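You operate a simulated robot arm through the tools that you are given. There is no shell and no other tool. Be economical: measure what you need, move in short steps, check, and stop when the job is done.

You are at the controls of a simulated two-armed robot. One attempt, no reset.

Task
Bring pallet 65 up on the lift and open the gate for it.
Fine: turn the main switch on and shut the open gate first; latch lever to RUN, and back to LATCH at the top before the gate opens.

The check looks at the end state, three seconds after you hand in, the way a careful person would. Anything else that was tipped, shoved, dropped, spilled or broken makes it a failure.

Robot
Two 7-joint arms with two-finger parallel grippers on one trunk, on a base that drives. Base frame: it is fixed to the floor where the robot stands at the start and does not move with it; the origin is under the middle of the robot, x ahead of it, y to its left, z up. Lengths are in mm, angles in degrees, forces in N, time in s.
The left shoulder is at the start at [60, 189, 1103], the right one opposite. With the tool pointing down near the work surface each hand reaches from about 100 to 340 mm from the robot's upright axis, wherever it stands, measured 20 degrees to its own side. Places, roughly: latch lever of the lift [-300, 1900, 900]; lift gate [-800, 2500, 600]; lift table [-100, 2500, 300]; main switch [400, 0, 700]; pallet seventy-two [-250, 3250, 750]; pallet sixty-five [0, 2500, 500]; pin handle of carrier sixty-two [200, 900, 800]; pin handle of carrier twenty-nine [1200, -2100, 800]; pin handle of carrier twenty-seven [900, -1400, 800]; pin handle of carrier twenty-six [700, -600, 800]; red emergency button of the near line box [300, 0, 700]; speed knob of the near line box [300, 300, 700]; stop lever of station five [100, 600, 700]; stop lever of station four [400, -100, 700]; stop lever of station three [900, -1700, 700]; up button of the lift [-400, 2000, 900]. Payload 3.43 kg a hand.
The tool frame of a hand sits at the grasp point between the pads (the TCP): z along the fingers, y along the line on which they close. The tips reach 30 mm beyond it. Largest opening 94 mm; finger width 28, thickness 10; the body of the gripper, 50 by 96 mm, starts 55 mm behind the TCP.
Orientation is told as [roll, pitch, yaw] about the base's x, y, z axes, in that order, counted from this pose: with the fingers straight down and closing along the base's y, the tool's x points along the base's -x, its y along +y and its z along -z.

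Tools
- The arms move only by the tool servo_tool. It takes "left_rows", "right_rows" or both (then of equal length, played together; a hand with none holds still); each is a list of rows, each a list of 7 numbers: the shift along the tool's x, y, z in mm, then the turn, a rotation vector about the tool's x, y, z in degrees, then the finger opening in mm, from 0 to 94. In form: [[x, y, z, ax, ay, az, gripper], ...]. A call has 1 to 20 rows; each row shifts and turns the commanded pose from where the row before left it, along the tool's axes as they then stand. Each row takes 0.2 s and may step no farther than 50 mm and 8.6 degrees from the row before; otherwise, or with a gripper value out of range, the whole call is refused. A pose out of reach is approached as far as the arm can. The call stops where the force on the tool passes 90 N (or 10 N more than at its start, if that is more) or the arm is blocked; 0.2 s more then pass. Each finger travels about 153 mm/s and halts on what it meets, pressing with about 38 N; the grip force reading is that of the motor and also rises with nothing between the fingers. The clock runs only during rows and for 0.2 s after the last one: add rows that do not move to give the fingers time. It gives the time, the measured TCP pose, the force on the tool (base axes), the opening and the grip force at its end, in the units of the frame above (readings bear some noise), with the torque about the TCP (base axes, N m) and any sound that the robot's microphone picked up, and new pictures: "show" is both (left out), scene, wrist or none (wrist: the cameras of the hands that moved).
- Cameras (640 x 400 px; columns grow to the right, rows downward): "scene" is now at [-6, 23.1, 1633.3]; the picture's right is [0.51, -0.86, 0.00], its down [-0.79, -0.47, -0.38] and it looks along [0.33, 0.20, -0.92] (base axes); focal length 284 px, centre (320, 200). "left" rides on the left gripper at [76, -14, -102] in its tool frame; the picture's right is [0.18, 0.98, 0.00], its down [-0.75, 0.14, -0.64] and it looks along [-0.63, 0.12, 0.77] (tool axes); focal length 243 px, centre (320, 200). "right" rides on the right gripper at [76, 14, -103] in its tool frame; the picture's right is [-0.18, 0.98, 0.00], its down [-0.75, -0.14, -0.64] and it looks along [-0.63, -0.12, 0.77] (tool axes); focal length 243 px, centre (320, 200). There is no depth. A picture from a camera that has moved, and an enlarged one, comes with that camera's place and axes in the base frame and with its lens. The place of the scene camera against the robot may be out by one fixed shift of up to 12 mm in any direction.
- slide_trunk(by): slides the trunk up (or, below 0, down) by that many mm; the arms and the scene camera ride with it, the base frame stays. It gives what a move gives, with no picture.
- drive_base(legs): drives the robot by 1 to 6 legs, each [ahead, left, turn to the left] in mm, mm and degrees, along the robot's own axes; the way and the turn of a leg run together, so that a leg with both is an arc; at most 1500 mm and 180 degrees a leg. The arms and the cameras ride along, it lands a little off, and it stops where it bumps. It gives what a move gives, and a new picture of the scene camera.
- pan_tilt(pan, tilt): turns the head with the scene camera to pan (to the left, within 86 degrees either way) and tilt (down, from -29 to 69), counted from straight ahead of the robot. It gives what a move gives, and a new picture of the scene camera.
- zoom(camera, box): a new picture of the part [left, top, right, bottom] of that camera's present view, enlarged. No time passes.
- close_job(): hands the job in; it is judged then, once.

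Work in short steps. Places have to be worked out from the pictures, the camera data and where the tool is seen: move nearer, look again, correct. Check each grasp and each placing, and mend what went wrong. You have 120 turns and 260 pictures in all, those below and enlarged ones among them. Open the grippers and draw the arms clear of the work before you hand the job in, unless the task says otherwise; then end with one line.

The tools are called after "Call:" as name(argument=value, ...) on one line, values as JSON. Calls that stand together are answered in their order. servo_tool: Moves the arms, as the interface text tells. Its arguments: {"type":"object","properties":{"left_rows":{"type":"array"},"right_rows":{"type":"array"},"show":{"type":"string","enum":["both","scene","wrist","none"]}},"required":[]} The other tools are called the same way: slide_trunk (by) slides the trunk up or down; drive_base (legs) drives the base; pan_tilt (pan, tilt) turns the head that bears the scene camera; zoom (camera, box) takes an enlarged picture of a part of a camera's view; close_job () hands the job in.

At the start:

```text
time_s: 0.0
left_tcp_pos: [406.0, 194.3, 961.4]
left_tool_rot: [0.0, 0.0, 0.0]
left_contact_force: [-0.1, -0.3, 0.3]
left_ft_torque: [-0.03, 0.03, 0.05]
left_opening: 94.1
left_grip_force: 0.1
right_tcp_pos: [312.6, -155.6, 999.2]
right_tool_rot: [0.0, -0.1, -0.1]
right_contact_force: [-0.8, -0.5, 0.0]
right_ft_torque: [-0.05, 0.01, 0.0]
right_opening: 94.0
right_grip_force: 0.1
trunk travel left (down, up): [-775.0, 215.0]
robot x, y, heading: [-2.0, -4.6, -0.1]
head pan, tilt: [30.7, 67.4]
```

scene: 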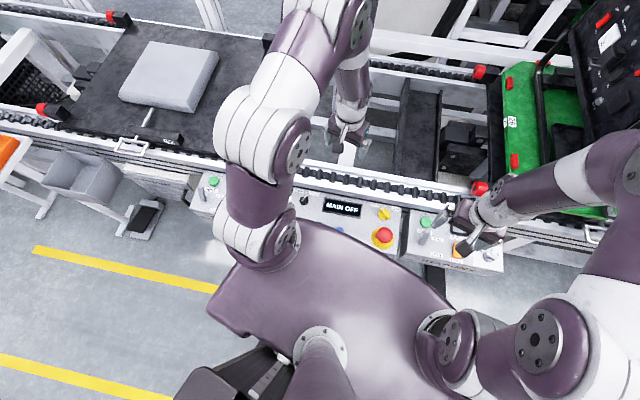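
right: 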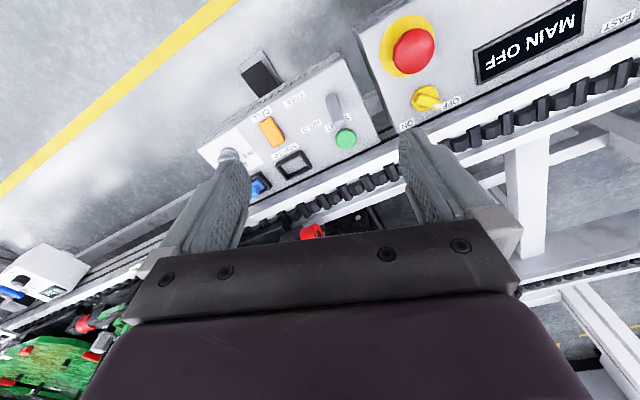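
left: 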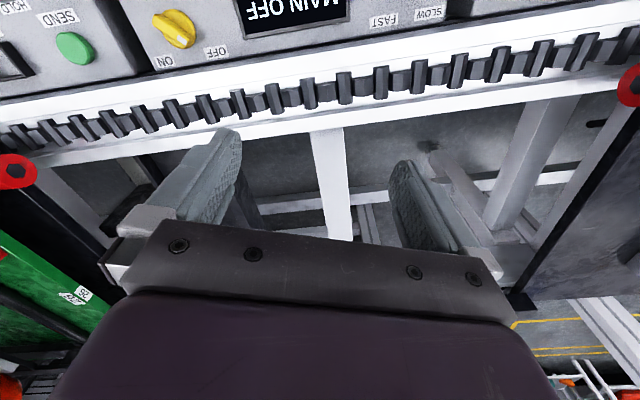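

The main panel shows MAIN OFF with a yellow rotary switch. I zoom in on it in the scene and right cameras.

Call:
zoom(camera="scene", box=[280, 170, 520, 320])

Call:
zoom(camera="right", box=[360, 0, 640, 175])

```text
2.67 times, centred on (400, 245) of scene
camera zoom: at [-6.0, 23.1, 1633.3], right [0.51, -0.86, 0.0], down [-0.79, -0.47, -0.38], along [0.33, 0.2, -0.92], focal length 757 px, centre (107, 80)
```

zoom: 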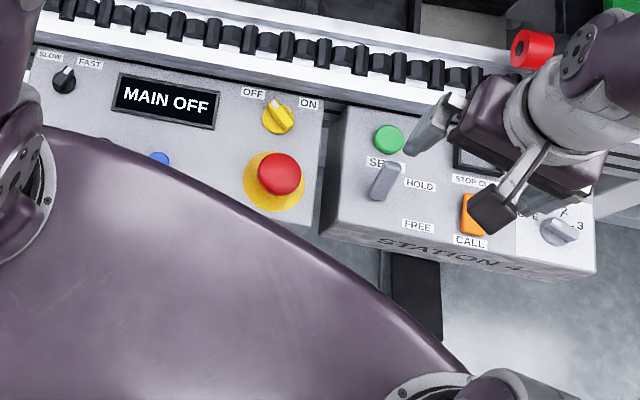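

```text
2.29 times, centred on (500, 88) of right
camera zoom: at [236.0, -140.9, 1100.3], right [0.18, 0.98, 0.0], down [0.75, -0.14, 0.64], along [0.63, -0.12, -0.77], focal length 555 px, centre (-91, 457)
```

zoom: 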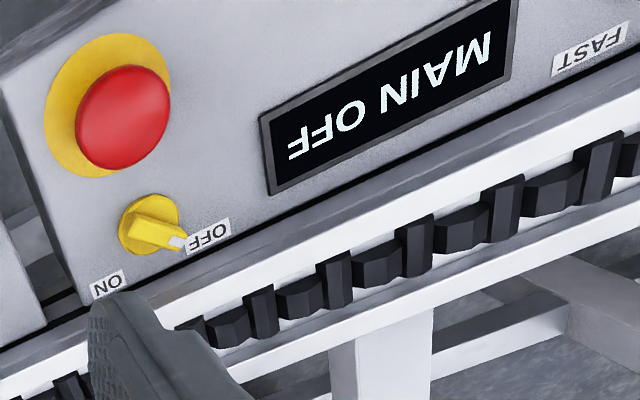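

The knob triangulates to about [394, 5, 695], with its pointer about 45° toward OFF (left); ON is about 90° clockwise. I drive a bit left so that the right arm works comfortably.

Call:
drive_base(legs=[[0, 110, 0]])

```text
time_s: 1.2
left_tcp_pos: [408.2, 300.9, 961.2]
left_tool_rot: [-0.1, 0.0, -0.3]
left_contact_force: [0.3, 0.1, -0.9]
left_ft_torque: [0.01, 0.02, 0.0]
left_opening: 94.0
left_grip_force: 0.1
right_tcp_pos: [310.8, -48.1, 997.8]
right_tool_rot: [0.0, -0.1, -0.1]
right_contact_force: [0.6, 0.4, 0.6]
right_ft_torque: [-0.02, -0.02, -0.01]
right_opening: 94.0
right_grip_force: 0.0
trunk travel left (down, up): [-775.0, 215.0]
robot x, y, heading: [4.8, 106.7, -0.2]
head pan, tilt: [30.7, 67.4]
camera scene: at [-5.8, 131.5, 1633.3], right [0.51, -0.86, 0.0], down [-0.8, -0.47, -0.38], along [0.33, 0.2, -0.92], focal length 284 px, centre (320, 200)
```

scene: 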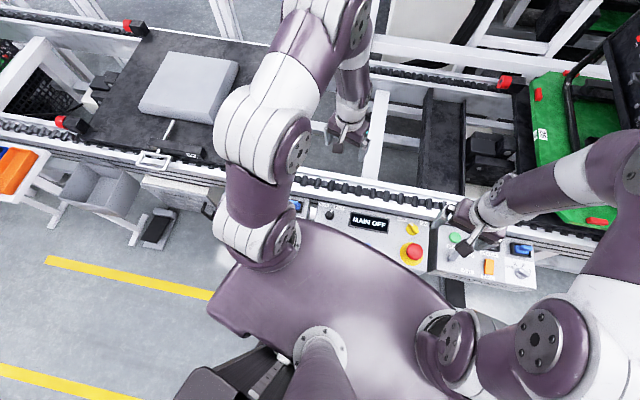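

The right hand is at [311, -48, 998]. I bring it above the knob at about [394, 5, 850], half open, and look.

Call:
servo_tool(right_rows=[[-17, 11, 26, 0, 0, 0, 60], [-17, 11, 26, 0, 0, 0, 50], [-17, 11, 26, 0, 0, 0, 50], [-16, 10, 26, 0, 0, 0, 50], [-16, 10, 26, 0, 0, 0, 50]], show="both")

```text
time_s: 2.4
left_tcp_pos: [408.2, 300.8, 960.5]
left_tool_rot: [0.0, 0.1, -0.2]
left_contact_force: [-0.4, 0.2, -0.2]
left_ft_torque: [0.04, 0.0, -0.01]
left_opening: 93.8
left_grip_force: 0.1
right_tcp_pos: [396.0, 5.9, 866.5]
right_tool_rot: [0.0, 0.0, -0.2]
right_contact_force: [-0.6, -0.1, 1.2]
right_ft_torque: [-0.04, -0.02, 0.05]
right_opening: 50.2
right_grip_force: 0.0
trunk travel left (down, up): [-775.0, 215.0]
robot x, y, heading: [1.7, 109.3, -0.3]
head pan, tilt: [30.7, 67.4]
camera scene: at [-4.6, 132.5, 1633.3], right [0.51, -0.86, 0.0], down [-0.8, -0.47, -0.38], along [0.33, 0.19, -0.92], focal length 284 px, centre (320, 200)
camera right: at [319.6, 20.9, 968.9], right [0.19, 0.98, 0.0], down [0.75, -0.14, 0.64], along [0.63, -0.12, -0.77], focal length 243 px, centre (320, 200)
```

scene: 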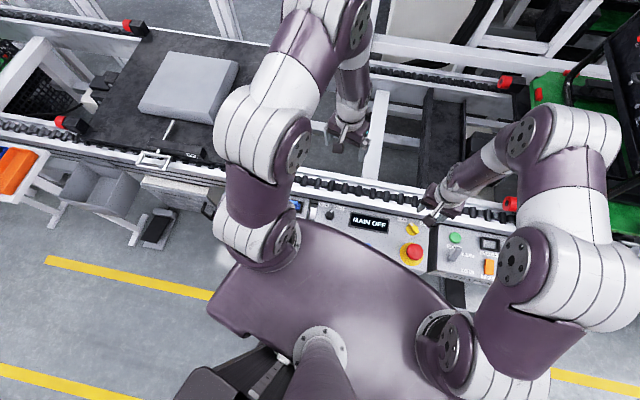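
right: 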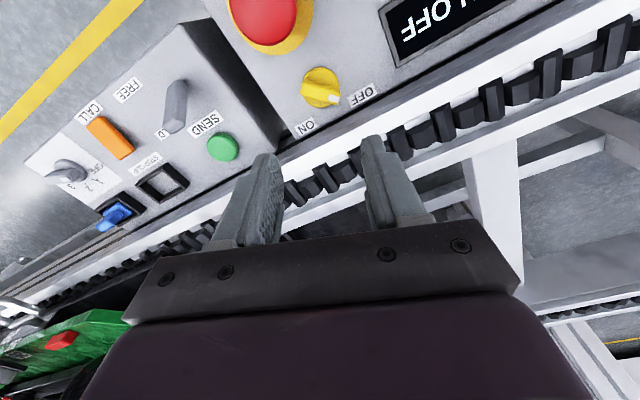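

The knob refines to [391, 4, 700]. I yaw the hand +45° and descend halfway.

Call:
servo_tool(right_rows=[[0, 0, 0, 0, 0, -7.5, 40], [0, 0, 0, 0, 0, -7.5, 40], [0, 0, 0, 0, 0, -7.5, 40], [0, 0, 0, 0, 0, -7.5, 40], [0, 0, 0, 0, 0, -7.5, 40], [0, 0, 0, 0, 0, -7.5, 40], [2, 5, 30, 0, 0, 0, 40], [0, 0, 30, 0, 0, 0, 40], [0, 0, 30, 0, 0, 0, 40], [0, 0, 25, 0, 0, 0, 40]], show="both")

```text
time_s: 4.6
left_tcp_pos: [407.9, 302.1, 960.6]
left_tool_rot: [0.0, 0.0, -0.1]
left_contact_force: [-1.9, 0.0, -0.7]
left_ft_torque: [0.01, 0.01, 0.0]
left_opening: 94.0
left_grip_force: 0.1
right_tcp_pos: [390.4, 8.0, 753.4]
right_tool_rot: [0.0, 0.1, 44.9]
right_contact_force: [0.0, 0.0, -0.2]
right_ft_torque: [0.01, 0.03, -0.02]
right_opening: 40.0
right_grip_force: 0.0
trunk travel left (down, up): [-775.0, 215.0]
robot x, y, heading: [1.2, 103.4, -0.1]
head pan, tilt: [30.7, 67.4]
camera scene: at [-5.1, 131.6, 1633.3], right [0.51, -0.86, 0.0], down [-0.8, -0.47, -0.38], along [0.33, 0.2, -0.92], focal length 284 px, centre (320, 200)
camera right: at [325.5, -36.1, 854.3], right [-0.56, 0.83, 0.0], down [0.63, 0.43, 0.64], along [0.53, 0.36, -0.77], focal length 243 px, centre (320, 200)
```

scene: 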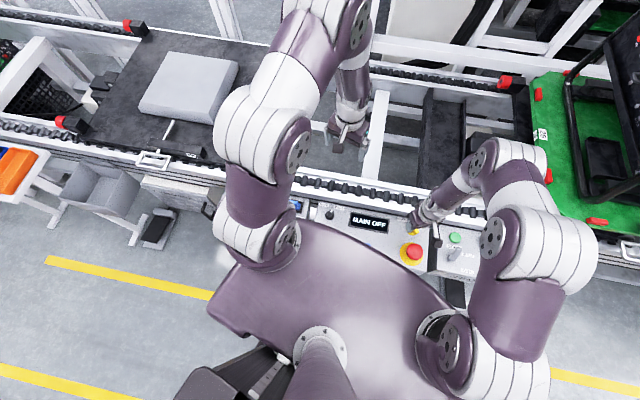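
right: 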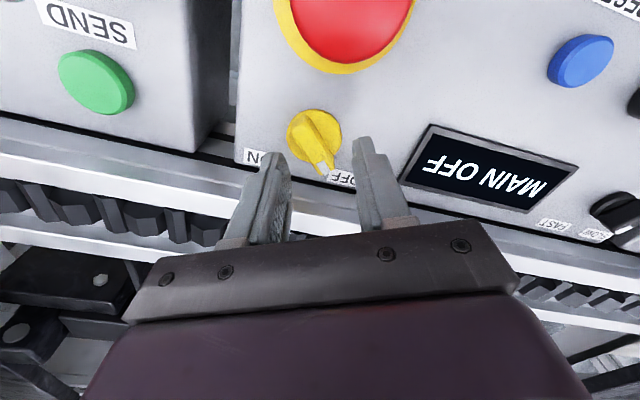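

Aligned within about 5 mm. I shift [-1, -5] and descend to bring the tips around the knob, watching the force.

Call:
servo_tool(right_rows=[[4.5, -2.5, 10, 0, 0, 0, 40], [0, 0, 10, 0, 0, 0, 40], [0, 0, 8, 0, 0, 0, 40]], show="wrist")

Call:
zoom(camera="right", box=[220, 80, 420, 205])

```text
time_s: 5.4
left_tcp_pos: [407.7, 301.1, 959.5]
left_tool_rot: [0.0, 0.0, -0.1]
left_contact_force: [-1.6, 0.6, 0.8]
left_ft_torque: [-0.02, -0.01, 0.01]
left_opening: 93.8
left_grip_force: 0.0
right_tcp_pos: [388.5, 2.2, 725.7]
right_tool_rot: [0.0, 0.0, 44.9]
right_contact_force: [0.1, 0.2, -0.2]
right_ft_torque: [0.01, 0.03, 0.01]
right_opening: 40.1
right_grip_force: 0.0
trunk travel left (down, up): [-775.0, 215.0]
robot x, y, heading: [2.1, 107.8, 0.0]
head pan, tilt: [30.7, 67.4]
camera right: at [324.4, -41.1, 826.9], right [-0.56, 0.83, 0.0], down [0.63, 0.43, 0.64], along [0.53, 0.36, -0.77], focal length 243 px, centre (320, 200)
```

right: 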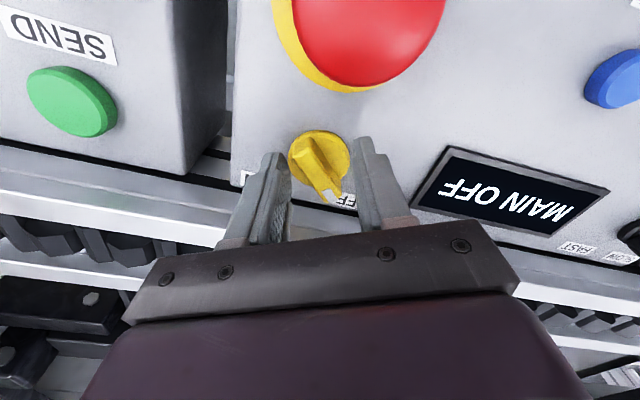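

```text
3.20 times, centred on (320, 142) of right
camera zoom: at [324.4, -41.1, 826.9], right [-0.56, 0.83, 0.0], down [0.63, 0.43, 0.64], along [0.53, 0.36, -0.77], focal length 776 px, centre (320, 384)
```

zoom: 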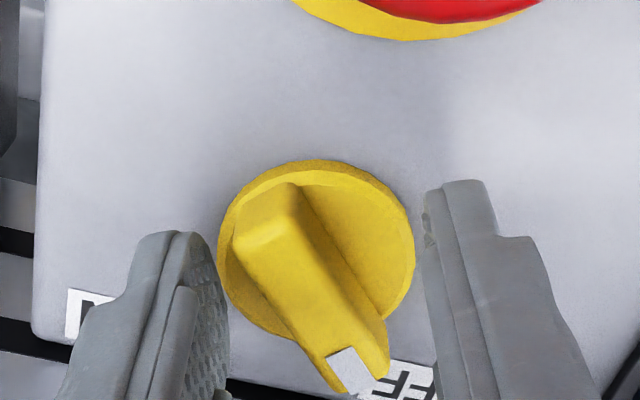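

The tips straddle the knob's bar with correct orientation. I go 6 mm lower and close on the bar.

Call:
servo_tool(right_rows=[[0, 0, 3, 0, 0, 0, 38], [0, 0, 3, 0, 0, 0, 38], [0, 0, 0, 0, 0, 0, 20], [0, 0, 0, 0, 0, 0, 5], [0, 0, 0, 0, 0, 0, 5]], show="wrist")

Call:
zoom(camera="right", box=[220, 80, 420, 205])

```text
time_s: 6.6
left_tcp_pos: [408.5, 299.5, 961.1]
left_tool_rot: [0.1, 0.1, -0.2]
left_contact_force: [0.2, 0.1, -0.1]
left_ft_torque: [-0.02, 0.0, 0.0]
left_opening: 94.1
left_grip_force: 0.1
right_tcp_pos: [390.9, -0.5, 719.0]
right_tool_rot: [0.1, -0.1, 44.7]
right_contact_force: [9.8, -18.7, 4.7]
right_ft_torque: [-0.69, -0.23, -0.16]
right_opening: 13.8
right_grip_force: 44.9
trunk travel left (down, up): [-775.0, 215.0]
robot x, y, heading: [-1.6, 110.3, -0.3]
head pan, tilt: [30.7, 67.4]
camera right: at [325.7, -43.1, 821.0], right [-0.56, 0.83, 0.0], down [0.63, 0.43, 0.64], along [0.53, 0.36, -0.77], focal length 243 px, centre (320, 200)
```

right: 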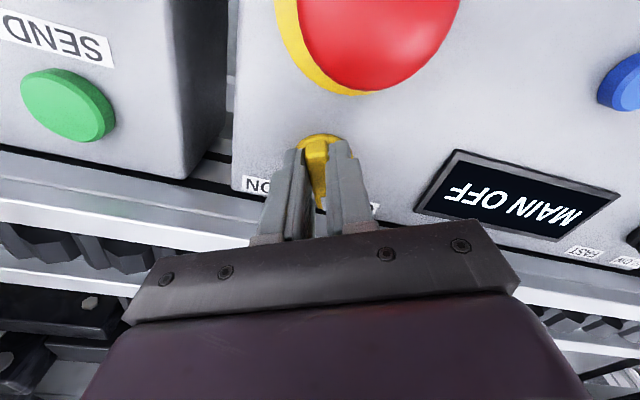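

```text
3.20 times, centred on (320, 142) of right
camera zoom: at [325.7, -43.1, 821.0], right [-0.56, 0.83, 0.0], down [0.63, 0.43, 0.64], along [0.53, 0.36, -0.77], focal length 776 px, centre (320, 384)
```

zoom: 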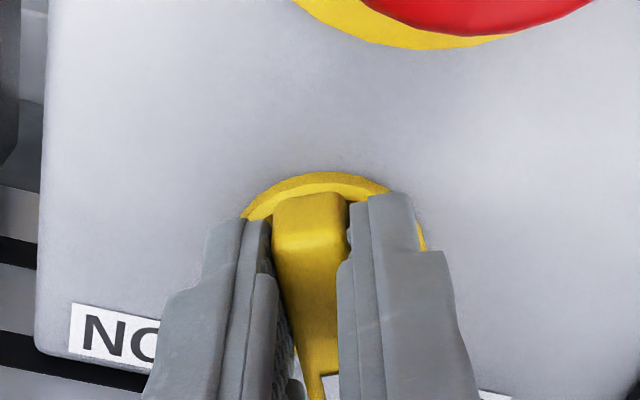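

Bar gripped at 13.8 mm. I relax 3 mm sideways and turn clockwise 45° first.

Call:
servo_tool(right_rows=[[0, -3, 0, 0, 0, 0, 5], [0, 0, 0, 0, 0, 7.5, 5], [0, 0, 0, 0, 0, 7.5, 5], [0, 0, 0, 0, 0, 7.5, 5], [0, 0, 0, 0, 0, 7.5, 5], [0, 0, 0, 0, 0, 7.5, 5], [0, 0, 0, 0, 0, 7.5, 5]], show="wrist")

```text
time_s: 8.2
left_tcp_pos: [407.2, 308.5, 958.6]
left_tool_rot: [-0.4, 0.0, -0.1]
left_contact_force: [0.2, 0.7, 0.0]
left_ft_torque: [0.02, -0.04, -0.01]
left_opening: 94.2
left_grip_force: 0.1
right_tcp_pos: [388.5, 6.6, 719.1]
right_tool_rot: [-0.4, 0.2, -0.1]
right_contact_force: [-24.9, 72.9, -21.8]
right_ft_torque: [1.78, 1.22, 0.56]
right_opening: 13.8
right_grip_force: 44.7
trunk travel left (down, up): [-775.0, 215.0]
robot x, y, heading: [0.8, 108.1, -0.1]
head pan, tilt: [30.7, 67.4]
camera right: at [311.9, 21.6, 821.4], right [0.18, 0.98, -0.01], down [0.76, -0.14, 0.64], along [0.63, -0.12, -0.77], focal length 243 px, centre (320, 200)
```

right: 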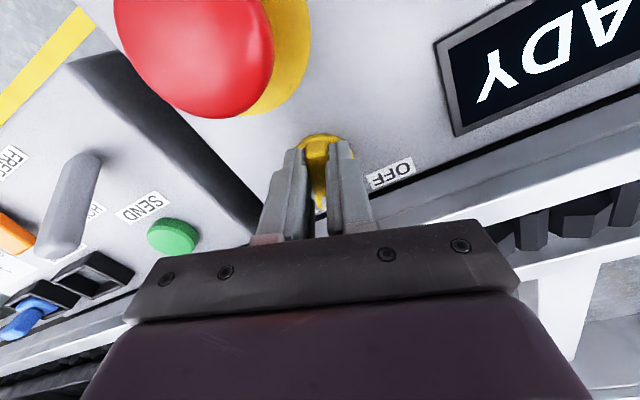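

The display already reads READY, but the lateral force is 73 N toward +y. I relieve it by 5 mm and finish the remaining turn.

Call:
servo_tool(right_rows=[[2, 5, -1, 0, 0, 0, 5], [0, 0, 0, 0, 0, 0, 5]], show="none")

```text
time_s: 8.8
left_tcp_pos: [408.2, 303.9, 958.3]
left_tool_rot: [-0.2, 0.2, -0.2]
left_contact_force: [0.3, -0.7, 0.1]
left_ft_torque: [-0.02, -0.01, -0.05]
left_opening: 94.1
left_grip_force: 0.1
right_tcp_pos: [388.6, 6.0, 720.5]
right_tool_rot: [-0.2, 0.2, -0.2]
right_contact_force: [-17.4, 40.2, -36.4]
right_ft_torque: [1.12, 0.42, 0.33]
right_opening: 14.3
right_grip_force: 44.5
trunk travel left (down, up): [-775.0, 215.0]
robot x, y, heading: [0.9, 110.4, -0.1]
head pan, tilt: [30.7, 67.4]
```

Force is falling. I relieve a bit more and turn further.

Call:
servo_tool(right_rows=[[1, 4, 2, 0, 0, 0, 5], [0, 0, 0, 0, 0, 7.5, 5], [0, 0, 0, 0, 0, 7.5, 5], [0, 0, 0, 0, 0, 7.5, 5], [0, 0, 0, 0, 0, 7.5, 5], [0, 0, 0, 0, 0, 7.5, 5]], show="wrist")

```text
time_s: 10.2
left_tcp_pos: [406.0, 301.7, 960.5]
left_tool_rot: [-0.1, -0.1, -0.1]
left_contact_force: [0.5, 0.0, 0.1]
left_ft_torque: [-0.01, -0.02, 0.0]
left_opening: 93.9
left_grip_force: 0.0
right_tcp_pos: [389.9, 10.4, 719.7]
right_tool_rot: [0.2, -0.2, -37.7]
right_contact_force: [-3.3, -0.3, 17.8]
right_ft_torque: [-0.65, -0.11, 1.57]
right_opening: 18.5
right_grip_force: 45.2
trunk travel left (down, up): [-775.0, 215.0]
robot x, y, heading: [3.0, 109.6, 0.1]
head pan, tilt: [30.7, 67.4]
camera right: at [336.9, 67.9, 821.0], right [0.75, 0.67, 0.0], down [0.51, -0.57, 0.64], along [0.43, -0.48, -0.76], focal length 243 px, centre (320, 200)
```

right: 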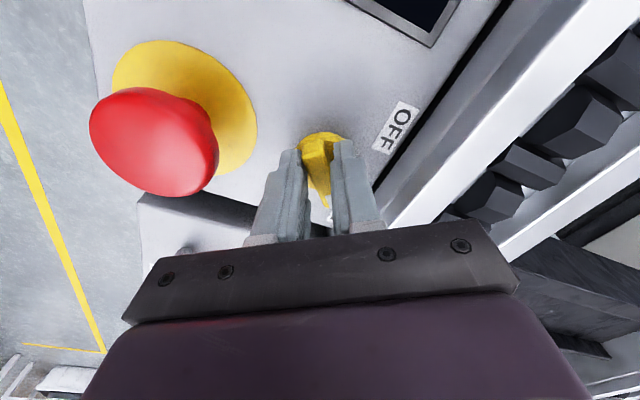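

The knob seems against its end stop (opening up, torque 1.6). I release and lift straight up.

Call:
servo_tool(right_rows=[[0, 0, 0, 0, 0, 0, 30], [0, 0, 0, 0, 0, 0, 40], [0, 0, -20, 0, 0, 0, 40], [0, 0, -40, 0, 0, 0, 40], [0, 0, -45, 0, 0, 0, 40], [0, 0, -45, 0, 0, 0, 40]], show="both")

Call:
zoom(camera="right", box=[160, 0, 480, 200])

```text
time_s: 11.6
left_tcp_pos: [407.7, 302.0, 961.3]
left_tool_rot: [0.0, 0.0, -0.2]
left_contact_force: [0.4, 0.1, -0.4]
left_ft_torque: [-0.01, -0.04, 0.02]
left_opening: 94.0
left_grip_force: 0.1
right_tcp_pos: [386.5, 9.4, 870.3]
right_tool_rot: [0.0, 0.0, -37.6]
right_contact_force: [-0.4, -0.4, 0.6]
right_ft_torque: [0.02, 0.0, 0.01]
right_opening: 39.9
right_grip_force: 0.0
trunk travel left (down, up): [-775.0, 215.0]
robot x, y, heading: [1.9, 107.3, 0.2]
head pan, tilt: [30.7, 67.4]
camera scene: at [-7.1, 131.8, 1633.2], right [0.51, -0.86, 0.0], down [-0.79, -0.47, -0.38], along [0.33, 0.2, -0.92], focal length 284 px, centre (320, 200)
camera right: at [334.1, 68.2, 972.4], right [0.75, 0.67, 0.0], down [0.51, -0.57, 0.64], along [0.43, -0.48, -0.77], focal length 243 px, centre (320, 200)
```

scene: 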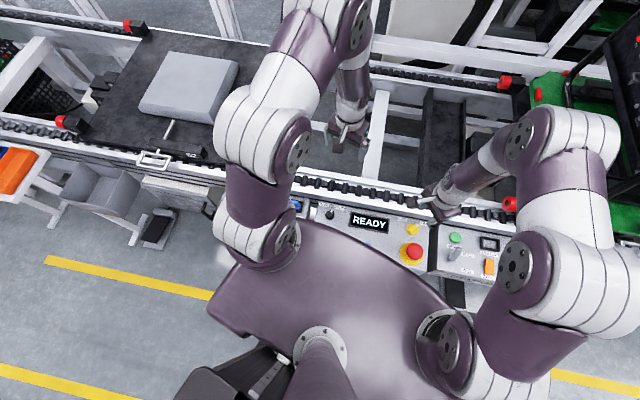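
right: 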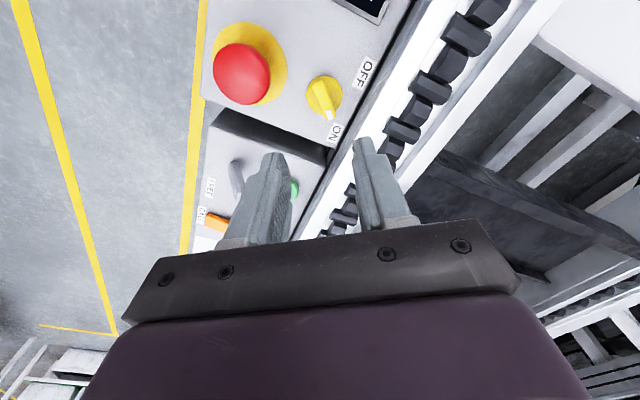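

```text
2.00 times, centred on (320, 100) of right
camera zoom: at [334.1, 68.2, 972.4], right [0.75, 0.67, 0.0], down [0.51, -0.57, 0.64], along [0.43, -0.48, -0.77], focal length 485 px, centre (320, 400)
```

zoom: 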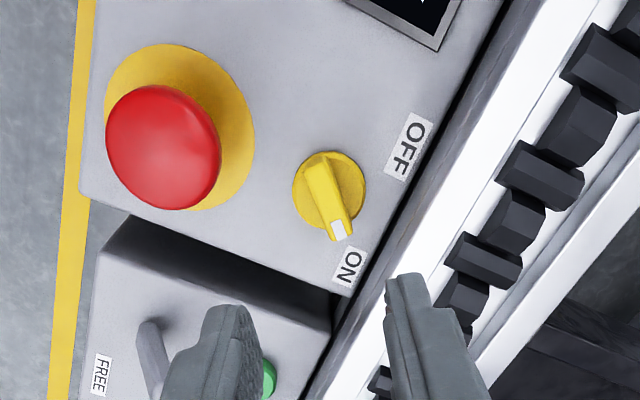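

Main switch is ON and READY is shown. Now I square the right hand, bring both arms in a bit, and look left toward the lift.

Call:
servo_tool(right_rows=[[0, 0, 0, 0, 0, -7.5, 40], [0, 0, 0, 0, 0, -7.5, 40], [0, 0, 0, 0, 0, -7.5, 40], [0, 0, 0, 0, 0, -7.5, 40], [0, 0, 0, 0, 0, -7.5, 40], [30, -30, -20, 0, 0, 0, 40], [40, -30, -20, 0, 0, 0, 40], [40, -30, -20, 0, 0, 0, 40]], left_rows=[[40, 0, 0, 0, 0, 0, 94], [40, 0, 0, 0, 0, 0, 94], [40, 0, 0, 0, 0, 0, 94], [0, 0, 0, 0, 0, 0, 94], [0, 0, 0, 0, 0, 0, 94], [0, 0, 0, 0, 0, 0, 94], [0, 0, 0, 0, 0, 0, 94], [0, 0, 0, 0, 0, 0, 94]], show="none")

Call:
pan_tilt(pan=86, tilt=30)

```text
refused: row 7 steps farther than a row can; nothing moved
```

```text
time_s: 12.8
left_tcp_pos: [408.4, 300.5, 961.5]
left_tool_rot: [0.0, 0.0, -0.1]
left_contact_force: [0.1, 0.1, 0.7]
left_ft_torque: [0.02, -0.01, -0.04]
left_opening: 94.0
left_grip_force: 0.0
right_tcp_pos: [386.8, 8.7, 869.6]
right_tool_rot: [-0.1, 0.0, -37.6]
right_contact_force: [-0.1, 0.4, 0.0]
right_ft_torque: [0.01, 0.0, 0.0]
right_opening: 39.9
right_grip_force: 0.1
trunk travel left (down, up): [-775.0, 215.0]
robot x, y, heading: [1.4, 108.6, -0.3]
head pan, tilt: [85.9, 30.0]
camera scene: at [-48.5, 192.6, 1683.4], right [1.0, -0.07, 0.0], down [-0.04, -0.5, -0.87], along [0.06, 0.86, -0.5], focal length 284 px, centre (320, 200)
```

scene: 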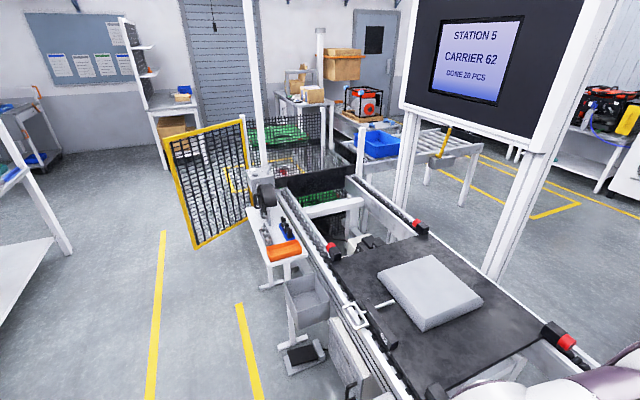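

Call:
zoom(camera="scene", box=[140, 90, 400, 252])

Call:
servo_tool(right_rows=[[0, 0, 0, 0, 0, -7.5, 40], [0, 0, 0, 0, 0, -7.5, 40], [0, 0, 0, 0, 0, -7.5, 40], [0, 0, 0, 0, 0, -7.5, 40], [0, 0, 0, 0, 0, -7.5, 40], [30, -20, -20, 0, 0, 0, 40], [35, -20, -20, 0, 0, 0, 40], [35, -20, -20, 0, 0, 0, 40]], left_rows=[[40, 0, 0, 0, 0, 0, 94], [40, 0, 0, 0, 0, 0, 94], [40, 0, 0, 0, 0, 0, 94], [0, 0, 0, 0, 0, 0, 94], [0, 0, 0, 0, 0, 0, 94], [0, 0, 0, 0, 0, 0, 94], [0, 0, 0, 0, 0, 0, 94], [0, 0, 0, 0, 0, 0, 94]], show="none")

```text
2.46 times, centred on (270, 171) of scene
camera zoom: at [-48.5, 192.6, 1683.4], right [1.0, -0.07, 0.0], down [-0.04, -0.5, -0.87], along [0.06, 0.86, -0.5], focal length 699 px, centre (443, 271)
```

zoom: 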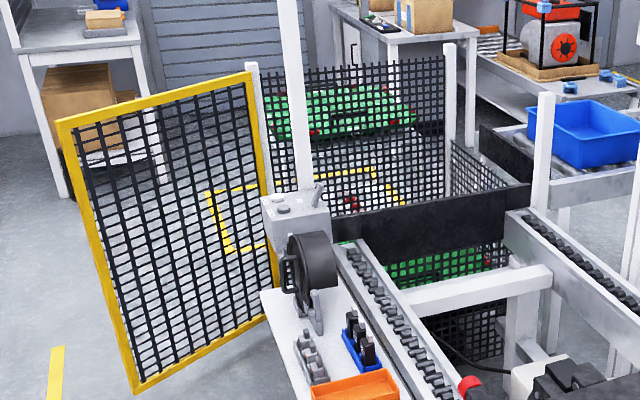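

```text
time_s: 14.6
left_tcp_pos: [288.1, 302.3, 962.4]
left_tool_rot: [0.0, -0.1, -0.1]
left_contact_force: [-0.6, 0.8, 0.5]
left_ft_torque: [0.03, -0.01, 0.01]
left_opening: 94.3
left_grip_force: 0.0
right_tcp_pos: [286.9, -49.8, 930.8]
right_tool_rot: [0.0, 0.1, 0.0]
right_contact_force: [-0.3, -0.2, 0.5]
right_ft_torque: [0.05, 0.05, 0.02]
right_opening: 39.8
right_grip_force: 0.0
trunk travel left (down, up): [-775.0, 215.0]
robot x, y, heading: [4.6, 110.0, -0.1]
head pan, tilt: [85.9, 30.0]
```

The gate is hinged around (-550, 2640) and stands open toward (-985, 2160). I back off into the aisle (x≈-800), turn left to face +y, and drive nearer.

Call:
drive_base(legs=[[-850, 0, 0], [0, 0, 90], [700, 0, 0]])

Call:
pan_tilt(pan=-15, tilt=32)

```text
time_s: 26.2
left_tcp_pos: [-979.3, 1113.8, 960.0]
left_tool_rot: [0.0, 0.0, 87.8]
left_contact_force: [-0.7, 0.6, -0.2]
left_ft_torque: [-0.02, 0.01, 0.03]
left_opening: 93.9
left_grip_force: 0.1
right_tcp_pos: [-626.7, 1099.5, 929.7]
right_tool_rot: [-0.1, 0.0, 87.7]
right_contact_force: [-0.8, 0.5, 0.3]
right_ft_torque: [0.0, -0.01, -0.02]
right_opening: 39.8
right_grip_force: 0.1
trunk travel left (down, up): [-775.0, 215.0]
robot x, y, heading: [-795.5, 816.2, 87.8]
head pan, tilt: [85.9, 30.0]
camera scene: at [-883.7, 761.4, 1683.5], right [0.11, 0.99, 0.0], down [0.5, -0.05, -0.87], along [-0.86, 0.1, -0.5], focal length 284 px, centre (320, 200)
```

scene: 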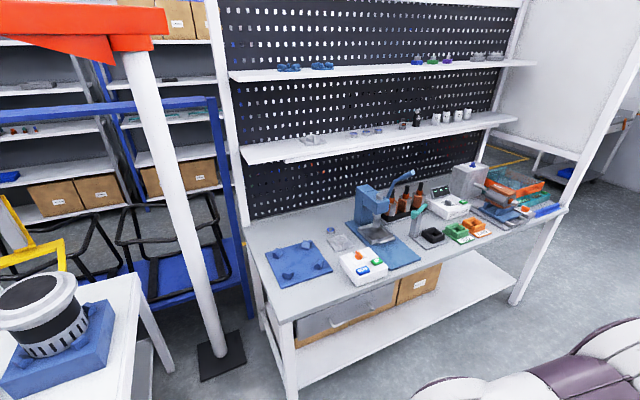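

```text
time_s: 28.0
left_tcp_pos: [-979.0, 1114.5, 960.6]
left_tool_rot: [0.0, 0.0, 87.6]
left_contact_force: [-0.3, -0.1, 0.1]
left_ft_torque: [-0.01, -0.01, -0.02]
left_opening: 93.9
left_grip_force: 0.1
right_tcp_pos: [-627.1, 1098.7, 930.4]
right_tool_rot: [-0.1, -0.1, 87.8]
right_contact_force: [-0.2, 0.4, 0.6]
right_ft_torque: [-0.02, 0.03, -0.01]
right_opening: 39.8
right_grip_force: 0.0
trunk travel left (down, up): [-775.0, 215.0]
robot x, y, heading: [-797.6, 819.7, 87.5]
head pan, tilt: [-15.0, 32.0]
camera scene: at [-767.3, 837.2, 1680.3], right [0.96, -0.3, 0.0], down [-0.16, -0.51, -0.85], along [0.25, 0.81, -0.53], focal length 284 px, centre (320, 200)
```

scene: 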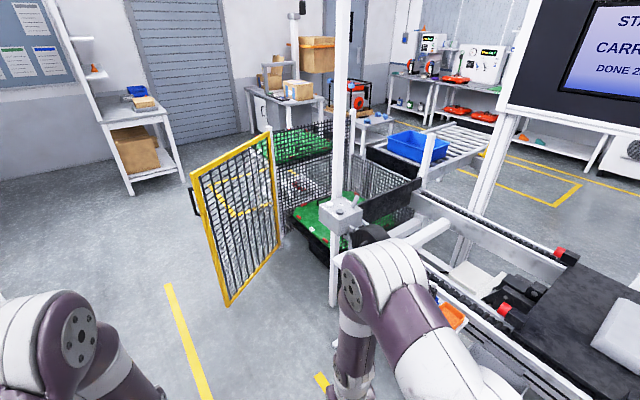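

Call:
zoom(camera="scene", box=[180, 100, 436, 260])

Call:
zoom(camera="scene", box=[180, 170, 340, 310])

```text
2.50 times, centred on (308, 180) of scene
camera zoom: at [-767.3, 837.2, 1680.3], right [0.96, -0.3, 0.0], down [-0.16, -0.51, -0.85], along [0.25, 0.81, -0.53], focal length 710 px, centre (350, 250)
```

zoom: 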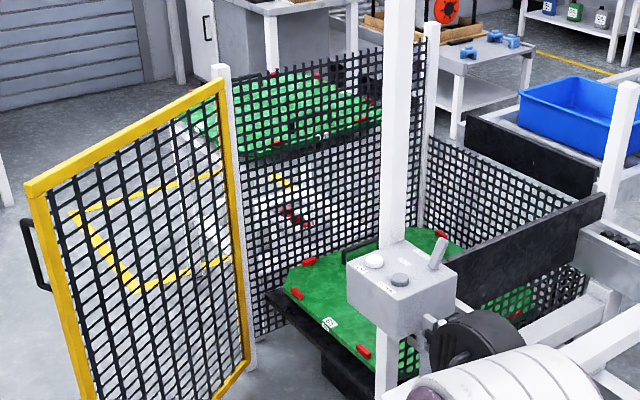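

```text
2.86 times, centred on (260, 240) of scene
camera zoom: at [-767.3, 837.2, 1680.3], right [0.96, -0.3, 0.0], down [-0.16, -0.51, -0.85], along [0.25, 0.81, -0.53], focal length 811 px, centre (491, 86)
```

zoom: 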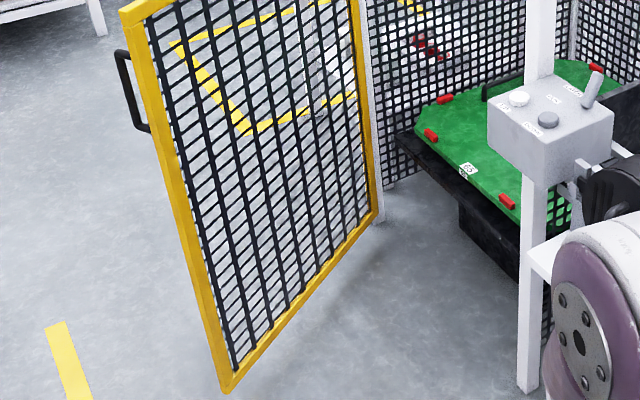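

Geometry: hinge H≈(-550, 2660), free edge F≈(-995, 2168), pole P≈(-299, 2047); gate length 663, top at z≈1079; the gate must swing about 64° toward the pole. I'll push its top rail from outside with the right hand's closed fingers (tips at z≈1035). First raise the trunk and drive to the outer side.

Call:
slide_trunk(by=135)

Call:
drive_base(legs=[[0, 0, 2.4], [0, 370, 0], [600, 0, 0]])

Call:
pan_tilt(pan=-20, tilt=45)

```text
time_s: 29.6
left_tcp_pos: [-979.9, 1114.8, 1096.1]
left_tool_rot: [0.0, -0.1, 87.7]
left_contact_force: [-0.2, 0.2, -0.6]
left_ft_torque: [-0.01, -0.02, 0.01]
left_opening: 94.0
left_grip_force: 0.1
right_tcp_pos: [-625.6, 1099.3, 1064.9]
right_tool_rot: [0.0, 0.0, 87.7]
right_contact_force: [0.4, -0.2, 0.5]
right_ft_torque: [0.02, 0.02, 0.02]
right_opening: 40.0
right_grip_force: 0.0
trunk travel left (down, up): [-910.0, 80.0]
robot x, y, heading: [-795.4, 822.1, 87.7]
head pan, tilt: [-15.0, 32.0]
```

```text
time_s: 35.3
left_tcp_pos: [-1350.0, 1697.6, 1096.0]
left_tool_rot: [-0.1, 0.0, 90.1]
left_contact_force: [0.0, -0.2, -0.2]
left_ft_torque: [0.01, 0.0, -0.04]
left_opening: 94.2
left_grip_force: 0.0
right_tcp_pos: [-997.0, 1698.2, 1065.8]
right_tool_rot: [0.0, 0.0, 90.1]
right_contact_force: [-0.8, 0.9, -1.0]
right_ft_torque: [0.0, -0.01, 0.0]
right_opening: 39.7
right_grip_force: 0.1
trunk travel left (down, up): [-910.0, 80.0]
robot x, y, heading: [-1154.8, 1407.9, 90.2]
head pan, tilt: [-15.0, 32.0]
camera scene: at [-1127.0, 1429.3, 1815.3], right [0.97, -0.26, 0.0], down [-0.14, -0.51, -0.85], along [0.22, 0.82, -0.53], focal length 284 px, centre (320, 200)
```

scene: 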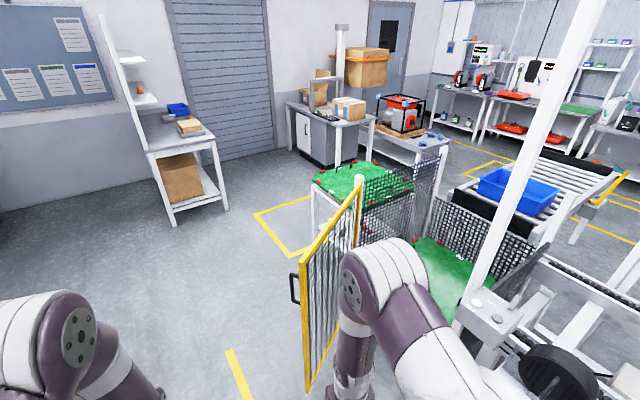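

```text
time_s: 36.0
left_tcp_pos: [-1350.7, 1698.9, 1096.6]
left_tool_rot: [0.0, 0.0, 90.1]
left_contact_force: [0.6, 0.4, 0.3]
left_ft_torque: [-0.01, 0.03, 0.01]
left_opening: 94.0
left_grip_force: 0.1
right_tcp_pos: [-996.9, 1698.9, 1065.1]
right_tool_rot: [0.0, 0.1, 90.2]
right_contact_force: [0.4, 0.1, -1.2]
right_ft_torque: [-0.02, 0.03, 0.0]
right_opening: 39.9
right_grip_force: 0.1
trunk travel left (down, up): [-910.0, 80.0]
robot x, y, heading: [-1155.2, 1409.8, 90.2]
head pan, tilt: [-20.0, 45.0]
camera scene: at [-1122.4, 1421.1, 1795.9], right [0.94, -0.34, 0.0], down [-0.24, -0.66, -0.71], along [0.24, 0.67, -0.71], focal length 284 px, centre (320, 200)
```

scene: 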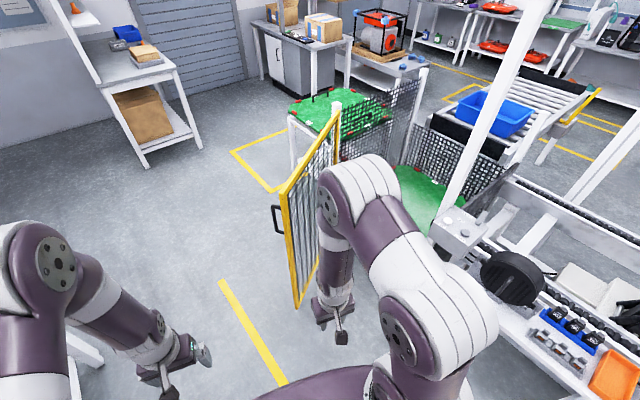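

Gate top corner confirmed at (-983, 2164). I extend the right hand 250 mm ahead and 65 mm left with fingers closed (still short of the gate).

Call:
servo_tool(right_rows=[[0, 40, 0, 0, 0, 0, 20], [0, 25, 0, 0, 0, 0, 0], [-45, 0, 0, 0, 0, 0, 0], [-45, 0, 0, 0, 0, 0, 0], [-45, 0, 0, 0, 0, 0, 0], [-45, 0, 0, 0, 0, 0, 0], [-45, 0, 0, 0, 0, 0, 0], [-30, 0, 0, 0, 0, 0, 0]], show="scene")

```text
time_s: 37.9
left_tcp_pos: [-1350.1, 1698.7, 1096.2]
left_tool_rot: [0.0, 0.0, 90.2]
left_contact_force: [-0.2, -0.1, -0.2]
left_ft_torque: [0.01, 0.0, 0.0]
left_opening: 94.0
left_grip_force: 0.0
right_tcp_pos: [-1061.6, 1953.9, 1065.4]
right_tool_rot: [0.0, 0.1, 90.0]
right_contact_force: [-0.2, 0.8, 0.4]
right_ft_torque: [0.0, 0.04, 0.02]
right_opening: 0.0
right_grip_force: 33.3
trunk travel left (down, up): [-910.0, 80.0]
robot x, y, heading: [-1151.0, 1410.3, 90.1]
head pan, tilt: [-20.0, 45.0]
camera scene: at [-1122.4, 1421.4, 1795.9], right [0.94, -0.34, 0.0], down [-0.24, -0.67, -0.71], along [0.24, 0.66, -0.71], focal length 284 px, centre (320, 200)
```

scene: 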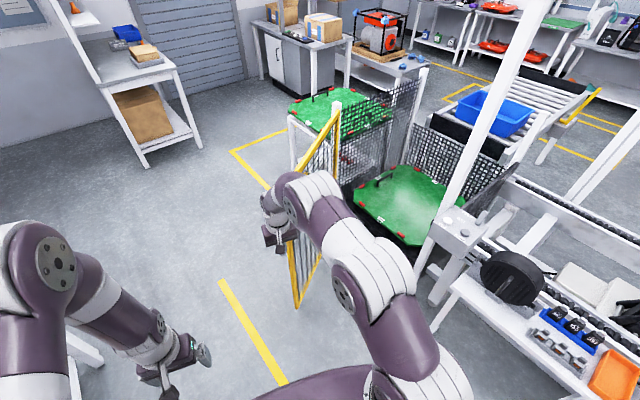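

Reach is fine. I drive ahead 240 mm so the hand stands outside the gate's free end.

Call:
drive_base(legs=[[240, 0, 0]])

Call:
zoom(camera="right", box=[0, 0, 640, 400])

```text
time_s: 39.6
left_tcp_pos: [-1351.2, 1940.8, 1097.9]
left_tool_rot: [0.0, 0.0, 90.2]
left_contact_force: [-1.1, -0.6, 0.1]
left_ft_torque: [0.03, 0.0, -0.01]
left_opening: 93.9
left_grip_force: 0.1
right_tcp_pos: [-1062.8, 2197.4, 1065.8]
right_tool_rot: [0.0, 0.0, 90.3]
right_contact_force: [0.4, -0.8, 0.2]
right_ft_torque: [0.02, 0.03, -0.01]
right_opening: 0.1
right_grip_force: 32.3
trunk travel left (down, up): [-910.0, 80.0]
robot x, y, heading: [-1157.1, 1652.8, 90.3]
head pan, tilt: [-20.0, 45.0]
camera scene: at [-1123.1, 1663.0, 1795.9], right [0.94, -0.34, 0.0], down [-0.24, -0.66, -0.71], along [0.24, 0.67, -0.71], focal length 284 px, centre (320, 200)
```

scene: 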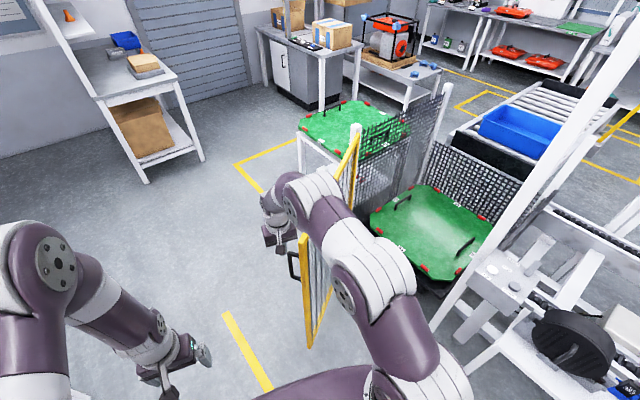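

```text
1.00 times, centred on (320, 200) of right (not enlarged: the box is as wide or as high as the picture)
camera zoom: at [-1077.9, 2120.7, 1167.5], right [-0.98, 0.18, 0.0], down [0.14, 0.75, 0.64], along [0.12, 0.63, -0.77], focal length 243 px, centre (320, 200)
```

zoom: 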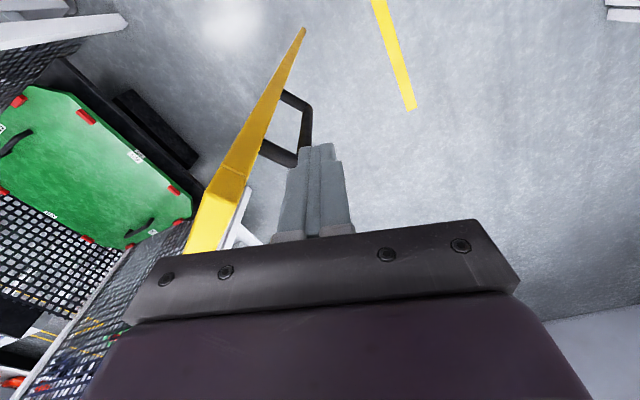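

The wrist view shows the finger just outside the gate's top corner. I move 30 mm further in and 10 mm lower, then drive sideways 150 mm right to start swinging the gate.

Call:
servo_tool(right_rows=[[-30, 0, 10, 0, 0, 0, 0]], show="none")

Call:
drive_base(legs=[[0, -150, 0]])

Call:
zoom(camera="right", box=[0, 0, 640, 400])

```text
time_s: 40.0
left_tcp_pos: [-1350.2, 1943.7, 1096.0]
left_tool_rot: [0.1, 0.0, 90.2]
left_contact_force: [0.5, 1.0, 0.8]
left_ft_torque: [0.02, -0.02, 0.0]
left_opening: 94.0
left_grip_force: 0.1
right_tcp_pos: [-1063.8, 2230.0, 1054.9]
right_tool_rot: [0.0, 0.1, 90.3]
right_contact_force: [-0.1, 0.0, 0.4]
right_ft_torque: [0.03, -0.02, 0.0]
right_opening: 0.1
right_grip_force: 33.3
trunk travel left (down, up): [-910.0, 80.0]
robot x, y, heading: [-1156.4, 1651.3, 90.1]
head pan, tilt: [-20.0, 45.0]
```

```text
time_s: 41.4
left_tcp_pos: [-1203.7, 1943.2, 1095.9]
left_tool_rot: [-0.1, -0.1, 90.2]
left_contact_force: [0.0, 0.2, 0.5]
left_ft_torque: [-0.02, -0.02, -0.06]
left_opening: 94.0
left_grip_force: 0.1
right_tcp_pos: [-916.4, 2229.3, 1055.2]
right_tool_rot: [-0.1, 0.0, 90.2]
right_contact_force: [-0.8, 0.3, 0.2]
right_ft_torque: [-0.01, -0.01, -0.02]
right_opening: 0.2
right_grip_force: 33.1
trunk travel left (down, up): [-910.0, 80.0]
robot x, y, heading: [-1003.9, 1656.0, 90.1]
head pan, tilt: [-20.0, 45.0]
camera scene: at [-976.9, 1665.1, 1795.9], right [0.94, -0.34, 0.0], down [-0.24, -0.67, -0.71], along [0.24, 0.67, -0.71], focal length 284 px, centre (320, 200)
```

scene: 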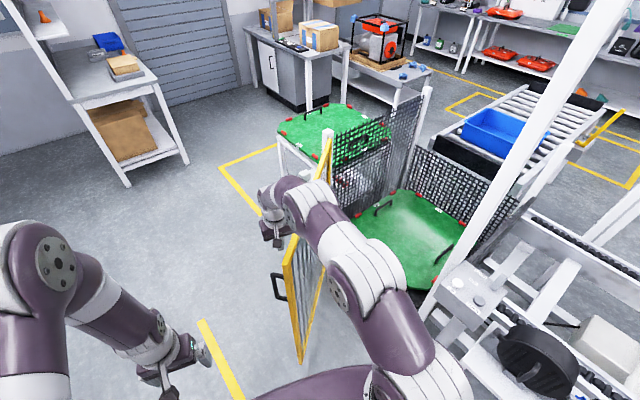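

```text
1.00 times, centred on (320, 200) of right (not enlarged: the box is as wide or as high as the picture)
camera zoom: at [-931.4, 2152.9, 1156.7], right [-0.98, 0.18, 0.0], down [0.14, 0.75, 0.64], along [0.12, 0.63, -0.77], focal length 243 px, centre (320, 200)
```

zoom: 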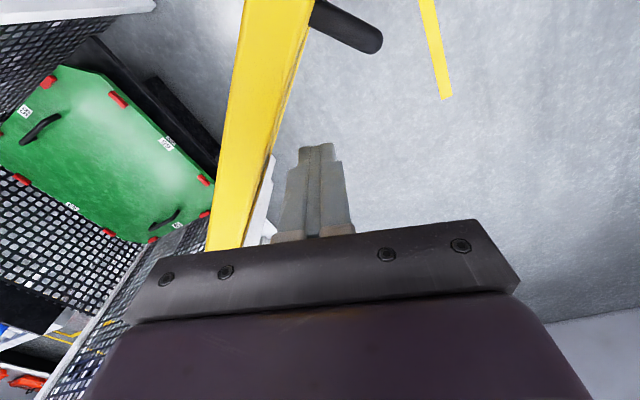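

The gate is moving easily with almost no force. I keep driving right in steps.

Call:
drive_base(legs=[[0, -200, 0]])

Call:
zoom(camera="right", box=[0, 0, 640, 400])

```text
time_s: 43.0
left_tcp_pos: [-1006.0, 1943.6, 1096.6]
left_tool_rot: [-0.2, 0.0, 89.9]
left_contact_force: [0.7, 0.0, -0.1]
left_ft_torque: [0.01, -0.03, 0.01]
left_opening: 94.0
left_grip_force: 0.1
right_tcp_pos: [-717.8, 2228.9, 1054.6]
right_tool_rot: [-0.1, -0.1, 89.8]
right_contact_force: [-0.4, 0.6, -0.6]
right_ft_torque: [-0.01, -0.03, -0.02]
right_opening: 0.0
right_grip_force: 32.8
trunk travel left (down, up): [-910.0, 80.0]
robot x, y, heading: [-809.1, 1657.9, 89.8]
head pan, tilt: [-20.0, 45.0]
camera scene: at [-780.8, 1665.3, 1795.9], right [0.94, -0.34, 0.0], down [-0.24, -0.66, -0.71], along [0.24, 0.66, -0.71], focal length 284 px, centre (320, 200)
```

scene: 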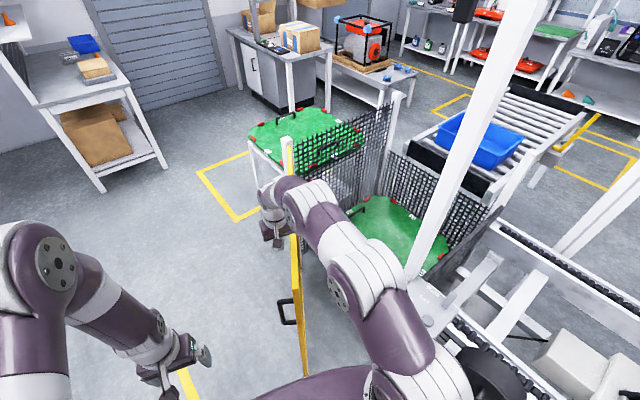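

```text
1.00 times, centred on (320, 200) of right (not enlarged: the box is as wide or as high as the picture)
camera zoom: at [-733.1, 2152.8, 1156.7], right [-0.98, 0.19, 0.0], down [0.14, 0.75, 0.64], along [0.12, 0.63, -0.77], focal length 243 px, centre (320, 200)
```

zoom: 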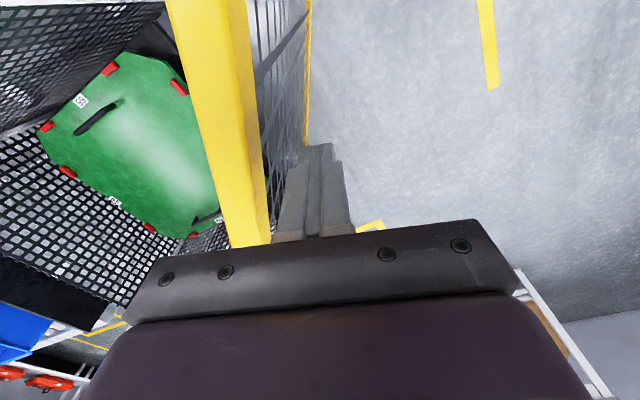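

The gate is more than halfway. I back up 130 mm so contact is nearer the free end, then continue right 190 mm.

Call:
drive_base(legs=[[-130, 0, 0], [0, -190, 0]])

Call:
zoom(camera="right", box=[0, 0, 640, 400])

```text
time_s: 45.4
left_tcp_pos: [-817.1, 1816.5, 1095.8]
left_tool_rot: [0.0, -0.1, 89.7]
left_contact_force: [-0.6, 0.3, -0.3]
left_ft_torque: [-0.01, 0.01, 0.01]
left_opening: 94.1
left_grip_force: 0.1
right_tcp_pos: [-528.6, 2100.4, 1054.8]
right_tool_rot: [0.0, 0.0, 89.7]
right_contact_force: [-0.6, 0.0, -0.1]
right_ft_torque: [-0.02, -0.02, -0.01]
right_opening: 0.0
right_grip_force: 32.8
trunk travel left (down, up): [-910.0, 80.0]
robot x, y, heading: [-621.3, 1526.0, 89.4]
head pan, tilt: [-20.0, 45.0]
camera scene: at [-592.6, 1537.0, 1795.9], right [0.94, -0.35, 0.0], down [-0.24, -0.66, -0.71], along [0.25, 0.66, -0.71], focal length 284 px, centre (320, 200)
```

scene: 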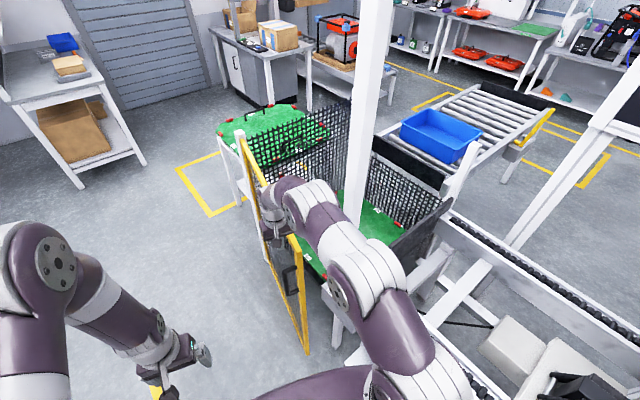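

```text
1.00 times, centred on (320, 200) of right (not enlarged: the box is as wide or as high as the picture)
camera zoom: at [-543.2, 2024.0, 1156.5], right [-0.98, 0.19, 0.0], down [0.14, 0.75, 0.64], along [0.12, 0.63, -0.77], focal length 243 px, centre (320, 200)
```

zoom: 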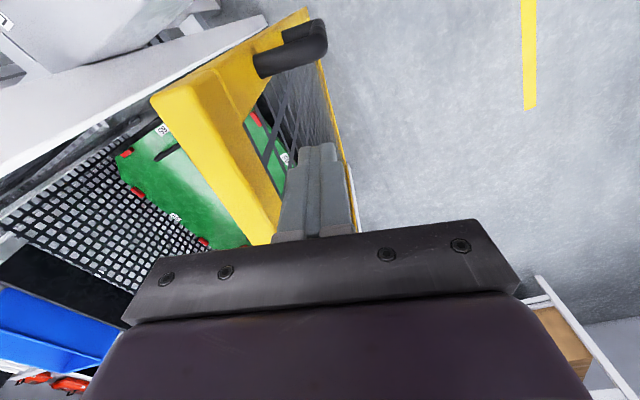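

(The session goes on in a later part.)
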